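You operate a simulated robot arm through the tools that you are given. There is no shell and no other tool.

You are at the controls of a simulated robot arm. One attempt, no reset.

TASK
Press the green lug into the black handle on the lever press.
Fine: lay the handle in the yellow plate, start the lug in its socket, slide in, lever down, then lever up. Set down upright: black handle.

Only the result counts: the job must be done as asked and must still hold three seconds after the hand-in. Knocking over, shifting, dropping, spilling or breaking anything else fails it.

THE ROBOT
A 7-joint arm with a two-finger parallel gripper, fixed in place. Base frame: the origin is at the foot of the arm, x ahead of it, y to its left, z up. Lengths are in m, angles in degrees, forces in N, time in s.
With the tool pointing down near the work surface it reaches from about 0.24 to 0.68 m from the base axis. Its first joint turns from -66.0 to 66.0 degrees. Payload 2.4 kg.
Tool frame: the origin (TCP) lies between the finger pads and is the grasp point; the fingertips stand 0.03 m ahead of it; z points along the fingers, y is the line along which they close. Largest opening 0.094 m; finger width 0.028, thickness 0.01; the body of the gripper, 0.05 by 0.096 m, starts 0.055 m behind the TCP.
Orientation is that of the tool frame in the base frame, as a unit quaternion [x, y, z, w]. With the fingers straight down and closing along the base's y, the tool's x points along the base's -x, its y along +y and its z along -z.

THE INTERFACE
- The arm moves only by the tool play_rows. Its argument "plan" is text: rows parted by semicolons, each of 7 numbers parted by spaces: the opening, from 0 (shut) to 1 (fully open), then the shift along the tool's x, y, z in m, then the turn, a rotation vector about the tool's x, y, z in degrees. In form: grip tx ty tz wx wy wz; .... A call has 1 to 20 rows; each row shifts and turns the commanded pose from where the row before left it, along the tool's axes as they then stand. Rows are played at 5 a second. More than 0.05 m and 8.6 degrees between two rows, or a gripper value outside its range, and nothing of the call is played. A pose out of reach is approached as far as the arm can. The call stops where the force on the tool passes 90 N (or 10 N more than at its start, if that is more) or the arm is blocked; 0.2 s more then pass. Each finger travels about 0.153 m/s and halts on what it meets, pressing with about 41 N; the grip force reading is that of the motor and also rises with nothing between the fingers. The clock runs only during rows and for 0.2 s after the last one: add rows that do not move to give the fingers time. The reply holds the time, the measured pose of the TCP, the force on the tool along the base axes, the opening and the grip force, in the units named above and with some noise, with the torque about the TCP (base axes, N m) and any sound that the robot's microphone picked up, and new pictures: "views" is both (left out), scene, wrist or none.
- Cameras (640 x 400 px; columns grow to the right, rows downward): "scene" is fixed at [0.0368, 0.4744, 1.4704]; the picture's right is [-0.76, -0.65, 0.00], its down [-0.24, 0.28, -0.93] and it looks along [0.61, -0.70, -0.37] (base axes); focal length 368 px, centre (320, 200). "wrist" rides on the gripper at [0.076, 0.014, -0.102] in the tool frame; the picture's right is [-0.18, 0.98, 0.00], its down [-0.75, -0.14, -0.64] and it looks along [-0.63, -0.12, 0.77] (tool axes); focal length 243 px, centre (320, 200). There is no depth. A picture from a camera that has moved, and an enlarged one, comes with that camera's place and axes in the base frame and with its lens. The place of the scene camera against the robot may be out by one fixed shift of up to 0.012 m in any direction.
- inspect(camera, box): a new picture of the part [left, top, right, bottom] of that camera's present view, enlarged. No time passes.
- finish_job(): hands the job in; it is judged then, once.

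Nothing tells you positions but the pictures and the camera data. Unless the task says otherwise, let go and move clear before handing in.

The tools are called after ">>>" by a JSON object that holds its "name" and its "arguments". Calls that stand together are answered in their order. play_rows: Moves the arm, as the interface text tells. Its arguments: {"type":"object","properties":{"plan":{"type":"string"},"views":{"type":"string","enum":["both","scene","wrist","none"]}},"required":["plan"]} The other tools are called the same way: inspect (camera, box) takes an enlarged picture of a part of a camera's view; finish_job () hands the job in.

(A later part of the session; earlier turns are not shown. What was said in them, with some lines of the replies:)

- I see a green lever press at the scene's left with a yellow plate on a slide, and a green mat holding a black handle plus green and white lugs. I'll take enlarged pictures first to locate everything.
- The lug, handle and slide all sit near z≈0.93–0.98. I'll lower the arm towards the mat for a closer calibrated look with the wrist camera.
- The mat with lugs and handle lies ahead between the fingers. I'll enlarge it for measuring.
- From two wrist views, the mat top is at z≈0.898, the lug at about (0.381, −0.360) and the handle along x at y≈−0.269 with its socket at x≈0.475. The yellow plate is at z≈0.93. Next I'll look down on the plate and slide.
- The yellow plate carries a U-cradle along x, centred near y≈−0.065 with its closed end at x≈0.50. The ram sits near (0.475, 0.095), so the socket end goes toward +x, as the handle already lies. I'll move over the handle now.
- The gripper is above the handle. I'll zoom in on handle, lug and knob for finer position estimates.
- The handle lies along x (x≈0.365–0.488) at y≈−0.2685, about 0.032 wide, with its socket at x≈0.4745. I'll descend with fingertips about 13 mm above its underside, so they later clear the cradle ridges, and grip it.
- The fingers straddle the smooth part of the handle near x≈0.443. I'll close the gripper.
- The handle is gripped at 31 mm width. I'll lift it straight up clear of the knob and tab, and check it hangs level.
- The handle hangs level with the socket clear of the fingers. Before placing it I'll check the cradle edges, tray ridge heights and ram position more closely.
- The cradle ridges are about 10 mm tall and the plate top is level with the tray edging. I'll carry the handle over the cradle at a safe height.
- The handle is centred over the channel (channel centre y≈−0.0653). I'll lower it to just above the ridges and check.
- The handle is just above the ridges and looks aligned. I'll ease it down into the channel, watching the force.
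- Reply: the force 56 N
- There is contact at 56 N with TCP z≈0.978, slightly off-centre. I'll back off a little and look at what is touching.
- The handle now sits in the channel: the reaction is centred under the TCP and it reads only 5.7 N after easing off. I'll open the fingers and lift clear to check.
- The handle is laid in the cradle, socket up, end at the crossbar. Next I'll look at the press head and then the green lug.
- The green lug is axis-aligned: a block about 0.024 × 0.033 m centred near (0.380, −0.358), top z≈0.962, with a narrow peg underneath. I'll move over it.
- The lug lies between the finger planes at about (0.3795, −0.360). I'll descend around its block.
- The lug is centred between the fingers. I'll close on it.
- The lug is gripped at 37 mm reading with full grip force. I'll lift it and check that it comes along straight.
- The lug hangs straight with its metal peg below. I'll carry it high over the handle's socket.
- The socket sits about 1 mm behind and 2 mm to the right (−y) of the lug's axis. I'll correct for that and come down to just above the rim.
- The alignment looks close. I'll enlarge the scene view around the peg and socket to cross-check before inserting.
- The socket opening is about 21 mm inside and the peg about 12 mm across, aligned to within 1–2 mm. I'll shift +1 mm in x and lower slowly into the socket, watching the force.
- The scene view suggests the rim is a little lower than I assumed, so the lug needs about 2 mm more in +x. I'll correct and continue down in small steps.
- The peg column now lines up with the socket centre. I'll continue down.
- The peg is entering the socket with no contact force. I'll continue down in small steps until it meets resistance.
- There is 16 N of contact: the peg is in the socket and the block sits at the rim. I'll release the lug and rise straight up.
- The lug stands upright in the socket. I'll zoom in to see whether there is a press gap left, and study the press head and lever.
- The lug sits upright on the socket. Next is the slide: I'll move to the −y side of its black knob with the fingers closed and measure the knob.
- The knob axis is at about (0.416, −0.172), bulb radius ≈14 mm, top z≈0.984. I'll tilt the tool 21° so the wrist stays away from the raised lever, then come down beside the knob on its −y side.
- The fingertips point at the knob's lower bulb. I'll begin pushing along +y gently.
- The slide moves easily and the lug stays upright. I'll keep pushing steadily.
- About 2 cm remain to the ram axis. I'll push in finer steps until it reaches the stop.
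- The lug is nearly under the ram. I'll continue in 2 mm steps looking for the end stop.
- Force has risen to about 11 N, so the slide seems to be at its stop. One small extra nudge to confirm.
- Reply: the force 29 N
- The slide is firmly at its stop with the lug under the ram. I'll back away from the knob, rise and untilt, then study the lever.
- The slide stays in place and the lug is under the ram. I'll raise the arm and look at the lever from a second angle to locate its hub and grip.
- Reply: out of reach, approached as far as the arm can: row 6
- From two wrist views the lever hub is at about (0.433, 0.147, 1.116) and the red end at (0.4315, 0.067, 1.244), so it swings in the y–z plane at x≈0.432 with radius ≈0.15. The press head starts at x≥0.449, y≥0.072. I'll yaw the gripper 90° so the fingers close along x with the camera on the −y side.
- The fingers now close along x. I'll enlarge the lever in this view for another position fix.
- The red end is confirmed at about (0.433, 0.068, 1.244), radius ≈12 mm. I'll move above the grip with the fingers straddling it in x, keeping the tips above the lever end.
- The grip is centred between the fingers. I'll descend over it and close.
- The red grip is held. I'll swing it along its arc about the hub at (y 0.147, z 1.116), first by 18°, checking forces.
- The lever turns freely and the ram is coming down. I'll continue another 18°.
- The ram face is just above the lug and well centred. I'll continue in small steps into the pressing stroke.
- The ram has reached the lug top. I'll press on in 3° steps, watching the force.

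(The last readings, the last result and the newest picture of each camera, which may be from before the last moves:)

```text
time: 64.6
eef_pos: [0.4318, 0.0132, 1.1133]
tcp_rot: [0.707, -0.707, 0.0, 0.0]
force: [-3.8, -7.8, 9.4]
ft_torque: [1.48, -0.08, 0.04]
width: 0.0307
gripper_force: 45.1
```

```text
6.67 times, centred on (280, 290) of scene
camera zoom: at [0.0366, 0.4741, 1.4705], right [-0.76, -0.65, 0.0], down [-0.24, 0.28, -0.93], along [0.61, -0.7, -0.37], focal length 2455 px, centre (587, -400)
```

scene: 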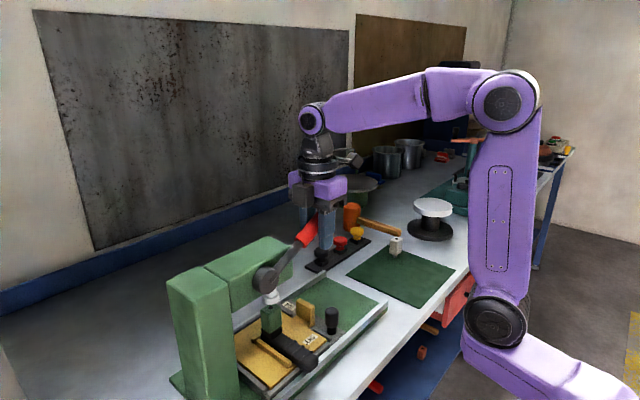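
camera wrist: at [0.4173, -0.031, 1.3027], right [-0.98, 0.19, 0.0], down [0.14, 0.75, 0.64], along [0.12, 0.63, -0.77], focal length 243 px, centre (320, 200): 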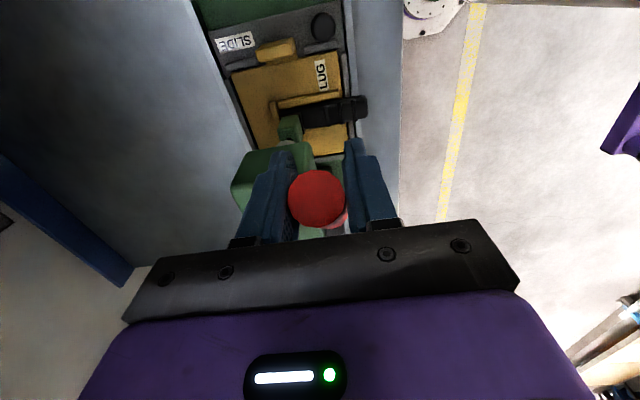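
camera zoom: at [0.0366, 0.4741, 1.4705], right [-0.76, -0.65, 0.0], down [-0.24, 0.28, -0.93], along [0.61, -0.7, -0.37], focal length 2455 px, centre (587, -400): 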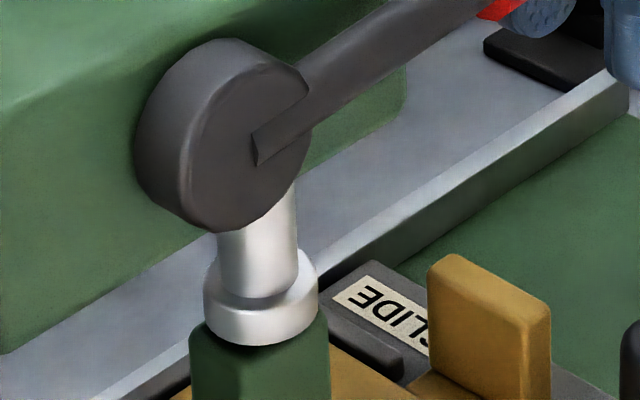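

>>> {"name": "play_rows", "arguments": {"plan": "0.15 -0.0002 0 0.0069 0 0 0;0.15 -0.0006 0 0.0069 0 0 0;0.15 0 0 0 0 0 0", "views": "none"}}

>>> {"name": "inspect", "arguments": {"camera": "scene", "box": [250, 260, 310, 320]}}

```text
time: 65.4
eef_pos: [0.4316, 0.0145, 1.0992]
tcp_rot: [0.708, -0.707, -0.001, 0.001]
force: [-7.4, -10.9, 8.4]
ft_torque: [1.51, -0.19, 0.05]
width: 0.03
gripper_force: 45.1
```

```text
6.67 times, centred on (280, 290) of scene
camera zoom: at [0.0365, 0.474, 1.4705], right [-0.76, -0.65, 0.0], down [-0.24, 0.28, -0.93], along [0.61, -0.7, -0.37], focal length 2455 px, centre (587, -400)
```

zoom: 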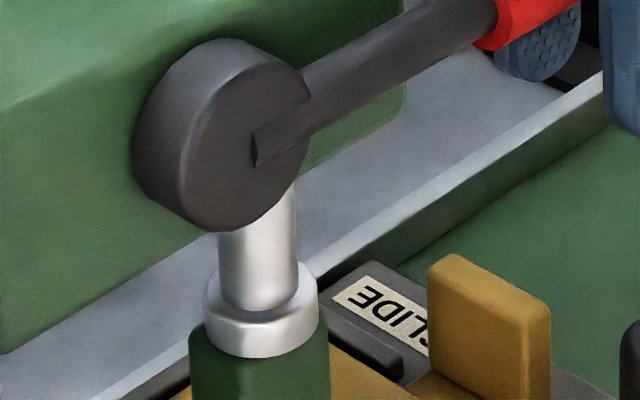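

>>> {"name": "inspect", "arguments": {"camera": "scene", "box": [255, 290, 290, 330]}}

>>> {"name": "inspect", "arguments": {"camera": "wrist", "box": [200, 40, 400, 240]}}

```text
10.00 times, centred on (272, 310) of scene
camera zoom: at [0.0365, 0.474, 1.4705], right [-0.76, -0.65, 0.0], down [-0.24, 0.28, -0.93], along [0.61, -0.7, -0.37], focal length 3683 px, centre (795, -900)
```

zoom: 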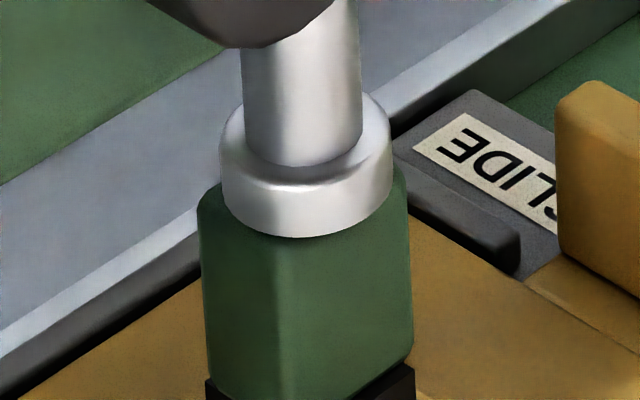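

```text
2.00 times, centred on (300, 140) of wrist
camera zoom: at [0.4173, -0.0629, 1.1995], right [-0.98, 0.18, 0.0], down [0.14, 0.75, 0.64], along [0.12, 0.63, -0.77], focal length 485 px, centre (360, 320)
```

zoom: 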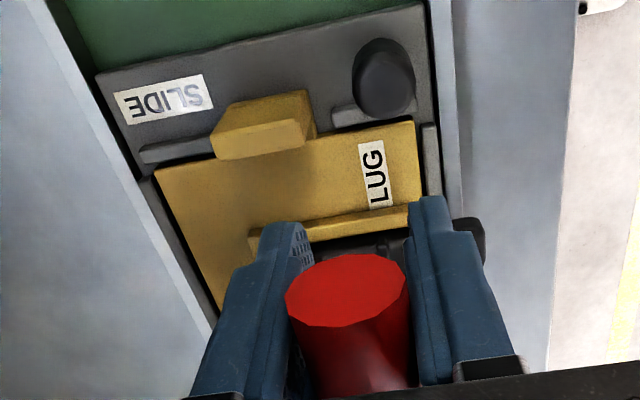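

The ram face is now just meeting the lug top. I'll continue the stroke in small steps to press.

>>> {"name": "play_rows", "arguments": {"plan": "0.15 -0.0006 0 0.0068 0 0 0;0.15 0 0 0 0 0 0", "views": "none"}}

>>> {"name": "inspect", "arguments": {"camera": "scene", "box": [255, 290, 290, 330]}}

```text
time: 66.0
eef_pos: [0.4326, 0.0128, 1.0936]
tcp_rot: [-0.707, 0.708, -0.001, 0.0]
force: [-15.9, -12.4, 34.6]
ft_torque: [0.7, -0.29, 0.01]
width: 0.0303
gripper_force: 45.1
heard: snap
```

```text
10.00 times, centred on (272, 310) of scene
camera zoom: at [0.0358, 0.474, 1.4706], right [-0.76, -0.65, 0.0], down [-0.24, 0.28, -0.93], along [0.61, -0.7, -0.37], focal length 3683 px, centre (795, -900)
```

zoom: 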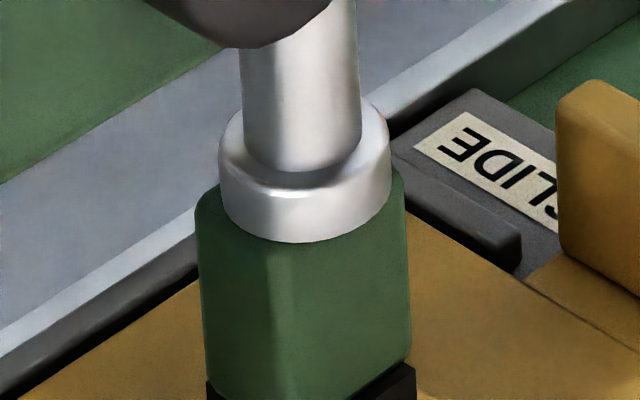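

A "snap" was heard and the force rose to 35 N, so the lug appears to have clicked home. I'll look closely before deciding whether to press further.

>>> {"name": "inspect", "arguments": {"camera": "scene", "box": [250, 305, 305, 355]}}

>>> {"name": "inspect", "arguments": {"camera": "scene", "box": [220, 220, 340, 360]}}

```text
8.00 times, centred on (278, 330) of scene
camera zoom: at [0.0358, 0.474, 1.4706], right [-0.76, -0.65, 0.0], down [-0.24, 0.28, -0.93], along [0.61, -0.7, -0.37], focal length 2946 px, centre (660, -840)
```

zoom: 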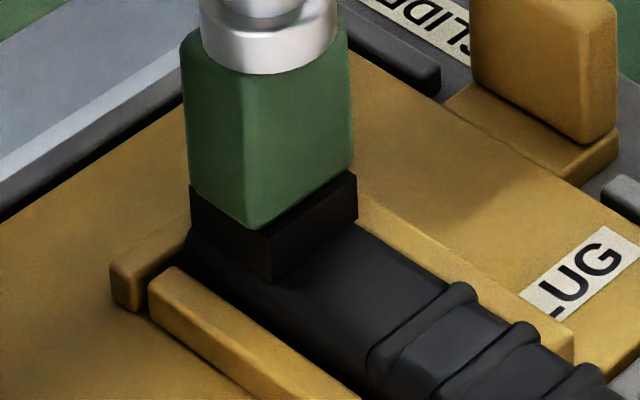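

```text
2.86 times, centred on (280, 290) of scene
camera zoom: at [0.0358, 0.474, 1.4706], right [-0.76, -0.65, 0.0], down [-0.24, 0.28, -0.93], along [0.61, -0.7, -0.37], focal length 1052 px, centre (434, -57)
```

zoom: 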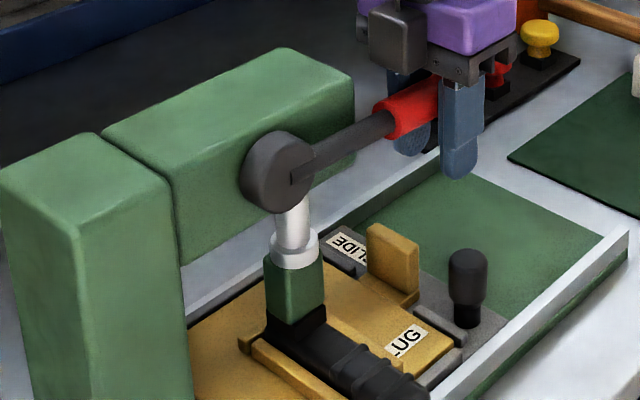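

>>> {"name": "play_rows", "arguments": {"plan": "0.15 -0.0003 0 0.0018 0 0 0;0.15 0 0 0 0 0 0", "views": "none"}}

>>> {"name": "inspect", "arguments": {"camera": "scene", "box": [250, 305, 305, 355]}}

```text
time: 66.6
eef_pos: [0.4326, 0.0139, 1.0917]
tcp_rot: [-0.707, 0.707, -0.002, 0.001]
force: [-8.9, -11.1, 37.2]
ft_torque: [0.32, -0.1, 0.04]
width: 0.0303
gripper_force: 45.1
```

```text
8.00 times, centred on (278, 330) of scene
camera zoom: at [0.036, 0.474, 1.4705], right [-0.76, -0.65, 0.0], down [-0.24, 0.28, -0.93], along [0.61, -0.7, -0.37], focal length 2946 px, centre (660, -840)
```

zoom: 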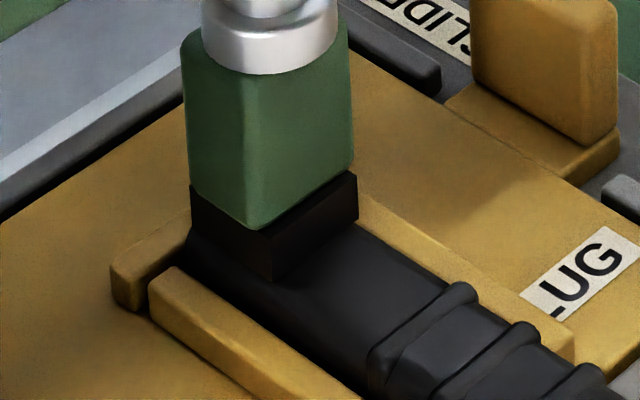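

>>> {"name": "play_rows", "arguments": {"plan": "0.15 -0.0004 0 0.003 0 0 0;0.15 0 0 0 0 0 0", "views": "none"}}

>>> {"name": "inspect", "arguments": {"camera": "scene", "box": [250, 305, 305, 355]}}

```text
time: 67.2
eef_pos: [0.432, 0.0159, 1.0883]
tcp_rot: [-0.707, 0.707, -0.001, 0.001]
force: [-6.5, -9.6, 37.1]
ft_torque: [0.45, -0.13, -0.04]
width: 0.0301
gripper_force: 44.9
```

```text
8.00 times, centred on (278, 330) of scene
camera zoom: at [0.0361, 0.4741, 1.4705], right [-0.76, -0.65, 0.0], down [-0.24, 0.28, -0.93], along [0.61, -0.7, -0.37], focal length 2946 px, centre (660, -840)
```

zoom: 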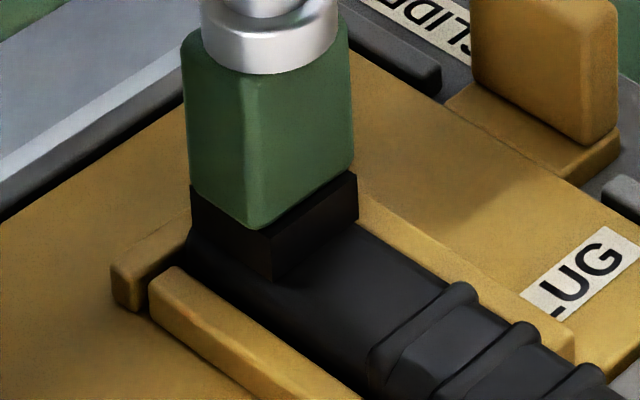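

The force holds at about 37 N with neither ram nor lug moving, so the press has bottomed out and the pads are just slipping on the grip. The lug is seated. Now I'll raise the lever back along its arc.

>>> {"name": "play_rows", "arguments": {"plan": "0.15 0.0007 0 -0.0048 0 0 0;0.15 0.0006 0 -0.0068 0 0 0;0.15 0.0006 0 -0.0069 0 0 0;0.15 0.0002 0 -0.0069 0 0 0;0.15 0 0 -0.0069 0 0 0;0.15 -0.0003 0 -0.0069 0 0 0;0.15 -0.0007 0 -0.0069 0 0 0;0.15 0 0 0 0 0 0", "views": "scene"}}

>>> {"name": "inspect", "arguments": {"camera": "scene", "box": [220, 220, 340, 360]}}

```text
time: 69.0
eef_pos: [0.4311, 0.0162, 1.1335]
tcp_rot: [0.709, -0.705, -0.001, 0.001]
force: [-13.1, 21.7, -16.2]
ft_torque: [-1.51, -0.31, -0.28]
width: 0.0303
gripper_force: 45.5
```

scene: 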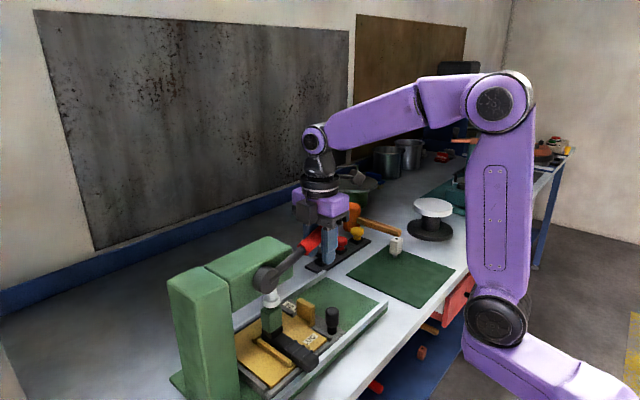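

```text
2.86 times, centred on (280, 290) of scene
camera zoom: at [0.0366, 0.4752, 1.4701], right [-0.76, -0.65, 0.0], down [-0.24, 0.28, -0.93], along [0.61, -0.7, -0.37], focal length 1052 px, centre (434, -57)
```

zoom: 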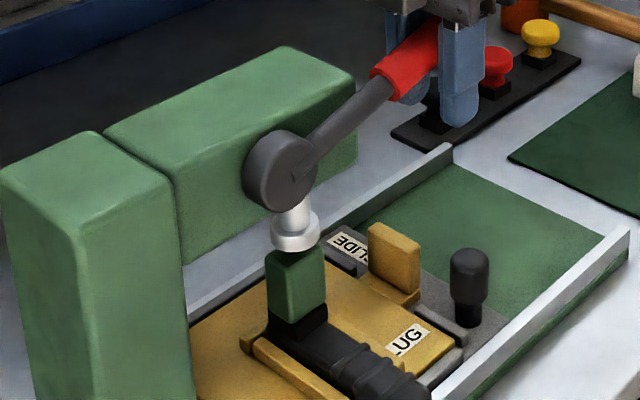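

The lever is rising and the ram is lifting off the lug. I'll continue raising it.

>>> {"name": "play_rows", "arguments": {"plan": "0.15 -0.002 0 -0.0068 0 0 0;0.15 -0.0022 0 -0.0068 0 0 0;0.15 -0.0025 0 -0.0067 0 0 0;0.15 -0.0023 0 -0.0066 0 0 0;0.15 -0.0024 0 -0.0064 0 0 0;0.15 -0.0028 0 -0.0064 0 0 0;0.15 -0.0031 0 -0.0062 0 0 0;0.15 0 0 0 0 0 0", "views": "none"}}

>>> {"name": "inspect", "arguments": {"camera": "scene", "box": [220, 180, 340, 320]}}

```text
time: 70.8
eef_pos: [0.4324, 0.0312, 1.1795]
tcp_rot: [0.707, -0.707, 0.001, 0.001]
force: [-4.9, -2.6, -13.9]
ft_torque: [-1.3, -0.07, 0.06]
width: 0.0303
gripper_force: 45.4
```

```text
2.86 times, centred on (280, 250) of scene
camera zoom: at [0.0368, 0.4744, 1.4704], right [-0.76, -0.65, 0.0], down [-0.24, 0.28, -0.93], along [0.61, -0.7, -0.37], focal length 1052 px, centre (434, 57)
```

zoom: 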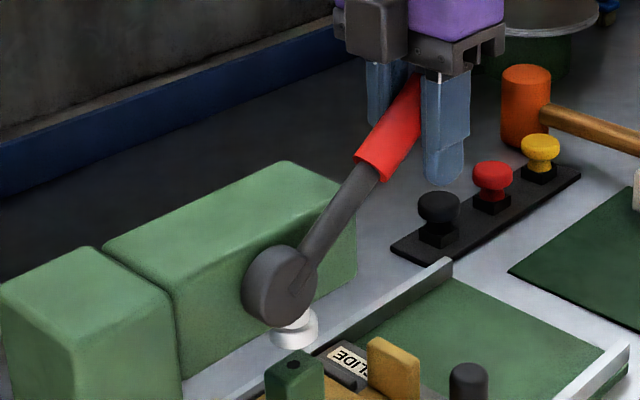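

>>> {"name": "play_rows", "arguments": {"plan": "0.15 -0.0039 0 -0.0065 0 0 0;0.15 -0.0051 0 -0.0077 0 0 0;0.15 -0.0057 0 -0.0072 0 0 0;0.15 -0.0061 0 -0.0069 0 0 0;0.15 -0.0067 0 -0.0064 0 0 0;0.15 -0.007 0 -0.0059 0 0 0;0.15 -0.0056 0 -0.0041 0 0 0;0.15 0 0 0 0 0 0", "views": "none"}}

>>> {"name": "inspect", "arguments": {"camera": "scene", "box": [220, 160, 340, 300]}}

```text
time: 72.6
eef_pos: [0.431, 0.0693, 1.2246]
tcp_rot: [-0.707, 0.707, 0.001, -0.002]
force: [-6.1, -12.5, -19.9]
ft_torque: [-0.45, 0.04, 0.18]
width: 0.03
gripper_force: 45.3
```

```text
2.86 times, centred on (280, 230) of scene
camera zoom: at [0.0369, 0.474, 1.4705], right [-0.76, -0.65, 0.0], down [-0.24, 0.28, -0.93], along [0.61, -0.7, -0.37], focal length 1052 px, centre (434, 114)
```

zoom: 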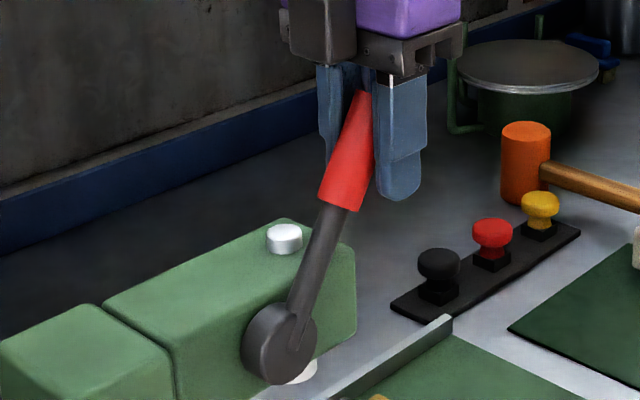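

The lever looks back at its original angle. One small extra nudge to make sure it is fully up.

>>> {"name": "play_rows", "arguments": {"plan": "0.15 -0.0022 0 -0.0014 0 0 0;0.15 0 0 0 0 0 0", "views": "both"}}

>>> {"name": "inspect", "arguments": {"camera": "scene", "box": [220, 180, 340, 320]}}

```text
time: 73.2
eef_pos: [0.4319, 0.0711, 1.2241]
tcp_rot: [-0.706, 0.708, -0.001, -0.005]
force: [-6.5, -24.5, -31.3]
ft_torque: [-0.2, -0.05, 0.08]
width: 0.03
gripper_force: 44.5
camera wrist: at [0.4176, -0.0047, 1.3258], right [-0.98, 0.19, 0.0], down [0.15, 0.76, 0.64], along [0.12, 0.63, -0.77], focal length 243 px, centre (320, 200)
```

scene: 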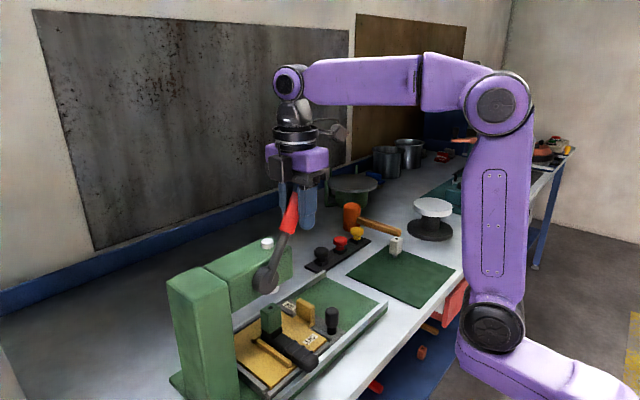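
wrist: 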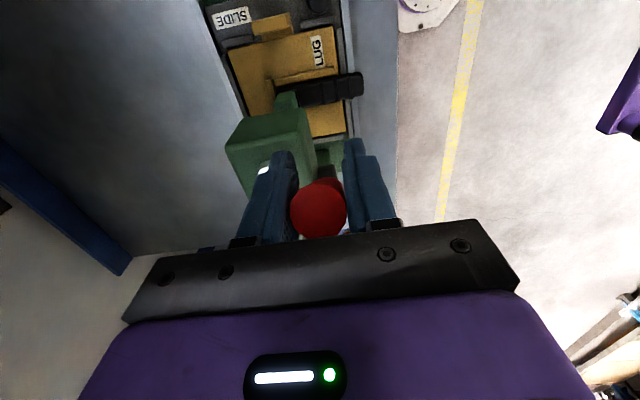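

```text
2.86 times, centred on (280, 250) of scene
camera zoom: at [0.037, 0.4736, 1.4707], right [-0.76, -0.65, 0.0], down [-0.24, 0.28, -0.93], along [0.61, -0.7, -0.37], focal length 1052 px, centre (434, 57)
```

zoom: 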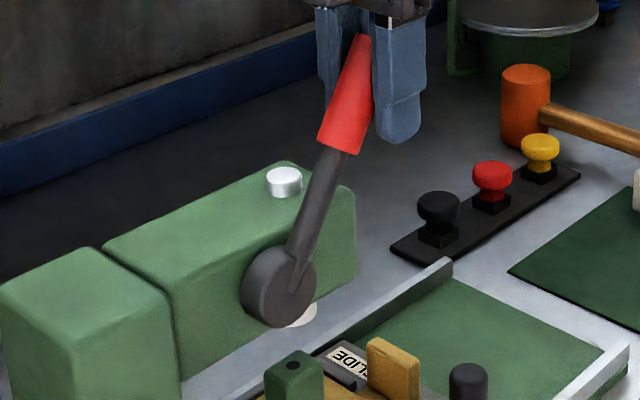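

The lever is against its upper stop, exactly as it was at the start. I'll release it and rise clear.

>>> {"name": "play_rows", "arguments": {"plan": "0.15 0.002 0 0.0012 0 0 0;0.35 0 0 0 0 0 0;0.5 0 0 0 0 0 0;0.6 0 0 0 0 0 0;0.6 0 0 -0.02 0 0 0;0.6 0 0 -0.035 0 0 0;0.6 0 0 -0.015 0 0 0;0.6 0 0 0 0 0 0;0.6 0 0 0 0 0 0", "views": "both"}}

>>> {"name": "inspect", "arguments": {"camera": "scene", "box": [220, 180, 340, 320]}}

>>> {"name": "inspect", "arguments": {"camera": "scene", "box": [245, 290, 335, 380]}}

```text
time: 75.2
eef_pos: [0.4313, 0.0699, 1.2962]
tcp_rot: [0.707, -0.707, -0.001, 0.0]
force: [0.3, -0.9, -0.9]
ft_torque: [0.01, -0.02, -0.02]
width: 0.0568
gripper_force: 0.1
camera wrist: at [0.4165, -0.0051, 1.3963], right [-0.98, 0.18, 0.0], down [0.14, 0.75, 0.64], along [0.12, 0.63, -0.77], focal length 243 px, centre (320, 200)
```

scene: 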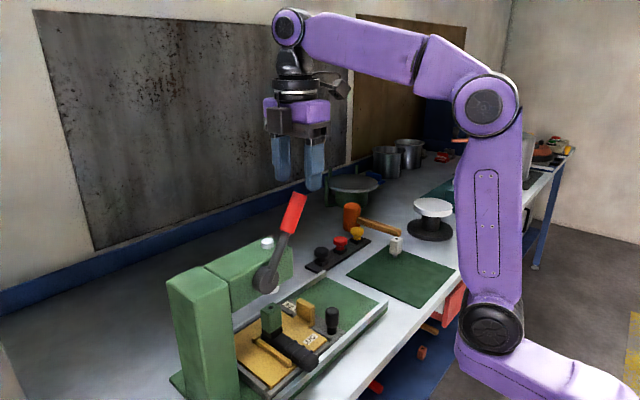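
wrist: 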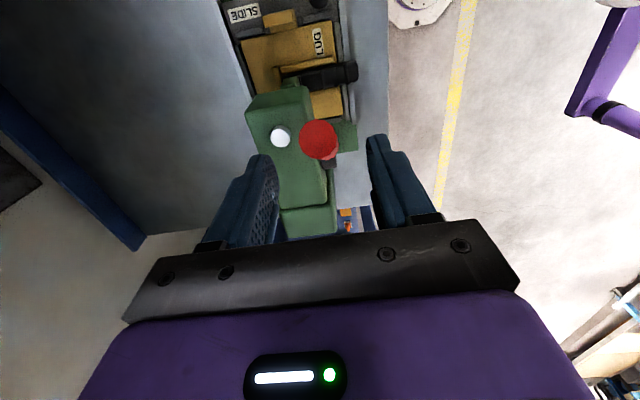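

```text
2.86 times, centred on (280, 250) of scene
camera zoom: at [0.0368, 0.4744, 1.4704], right [-0.76, -0.65, 0.0], down [-0.24, 0.28, -0.93], along [0.61, -0.7, -0.37], focal length 1052 px, centre (434, 57)
```

zoom: 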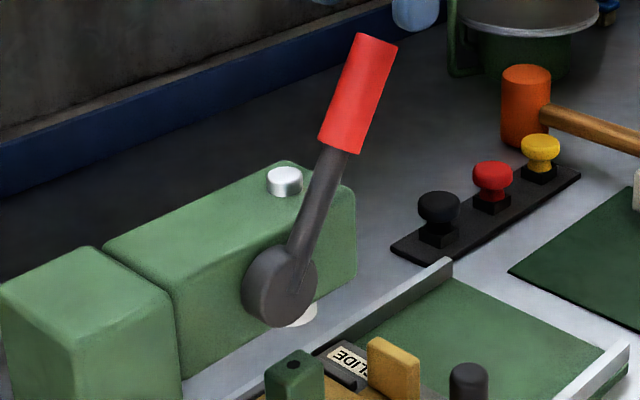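

```text
4.44 times, centred on (290, 335) of scene
camera zoom: at [0.0368, 0.4744, 1.4704], right [-0.76, -0.65, 0.0], down [-0.24, 0.28, -0.93], along [0.61, -0.7, -0.37], focal length 1637 px, centre (453, -400)
```

zoom: 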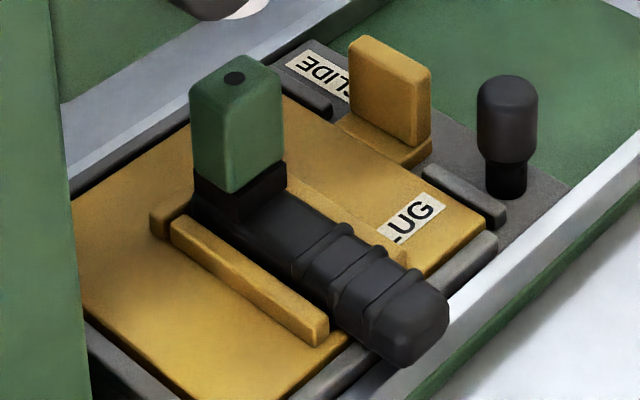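

The lever is up and the lug sits in the handle, which lies socket-up in the plate. I'll take a closer look at the joint and then move the arm well clear.

>>> {"name": "inspect", "arguments": {"camera": "scene", "box": [258, 300, 292, 345]}}

>>> {"name": "play_rows", "arguments": {"plan": "0.6 0.03 0.03 0 0 0 0;0.6 0.03 0.035 0 0 0 0;0.6 0.03 0.035 0 0 0 0;0.6 0.045 0 0 0 0 0;0.6 0.045 0 0 0 0 0;0.6 0 0 0 0 0 0;0.6 0 0 0 0 0 0", "views": "both"}}

```text
8.89 times, centred on (275, 322) of scene
camera zoom: at [0.0368, 0.4744, 1.4704], right [-0.76, -0.65, 0.0], down [-0.24, 0.28, -0.93], along [0.61, -0.7, -0.37], focal length 3273 px, centre (720, -889)
```

zoom: 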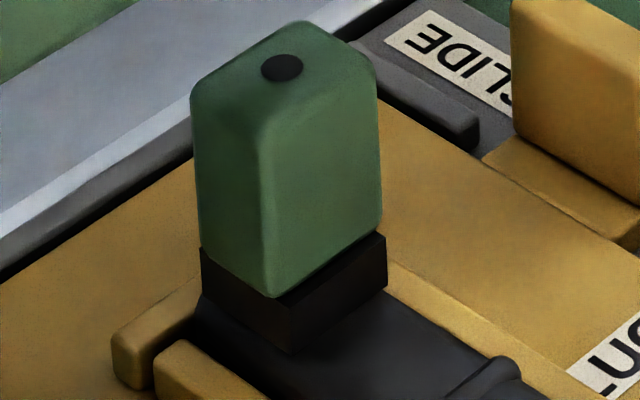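

```text
time: 76.8
eef_pos: [0.3326, -0.1087, 1.2939]
tcp_rot: [0.707, -0.707, 0.001, 0.0]
force: [0.6, -0.8, -0.3]
ft_torque: [0.03, 0.01, 0.02]
width: 0.0564
gripper_force: 0.1
camera wrist: at [0.3179, -0.1841, 1.3957], right [-0.98, 0.18, 0.0], down [0.14, 0.75, 0.64], along [0.12, 0.63, -0.77], focal length 243 px, centre (320, 200)
```

scene: 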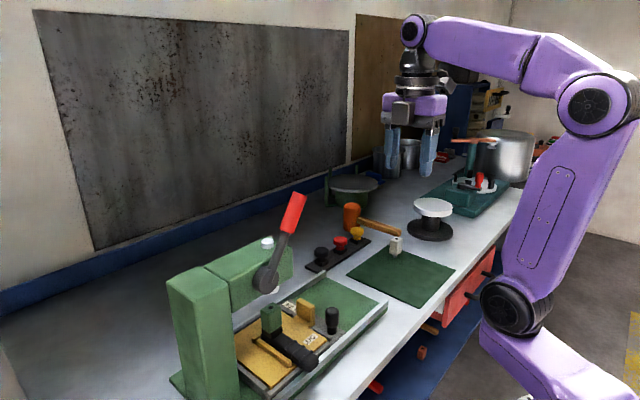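
wrist: 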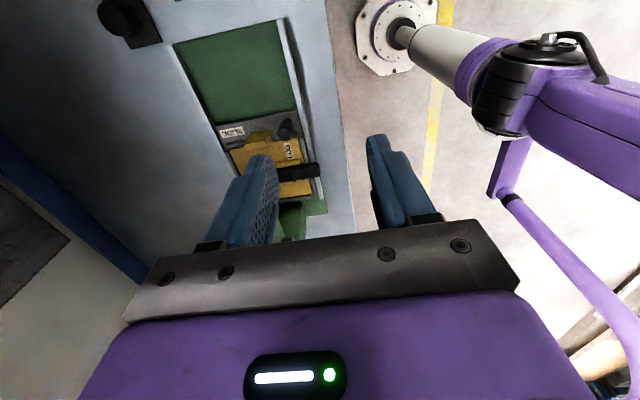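

The lug sits flush in the handle after an audible snap. The slide is still in, the lever is back up, and the handle lies upright in the yellow plate. The arm is clear and nothing else has moved, so I'm handing the job in.

>>> {"name": "finish_job", "arguments": {}}

```text
The job is handed in.
```

The green lug is pressed into the black handle, and I've handed the job in. I don't have the verdict on it.

- **Press:** I laid the handle in the yellow plate, started the lug in its socket, pushed the slide to its stop and brought the lever down. There was an audible snap, after which pushing further moved neither the ram nor the lug. The lug now looks flush with the socket rim.
- **Lever:** It is back up against its upper stop, at the same angle as at the start.
- **Handle:** I took "set down upright" to mean socket-up, as it lay on the mat. I left it that way in the yellow plate, with the slide still under the press.
- **Surroundings:** The gripper is open and the arm is clear. In the last pictures, nothing else on the bench had moved.
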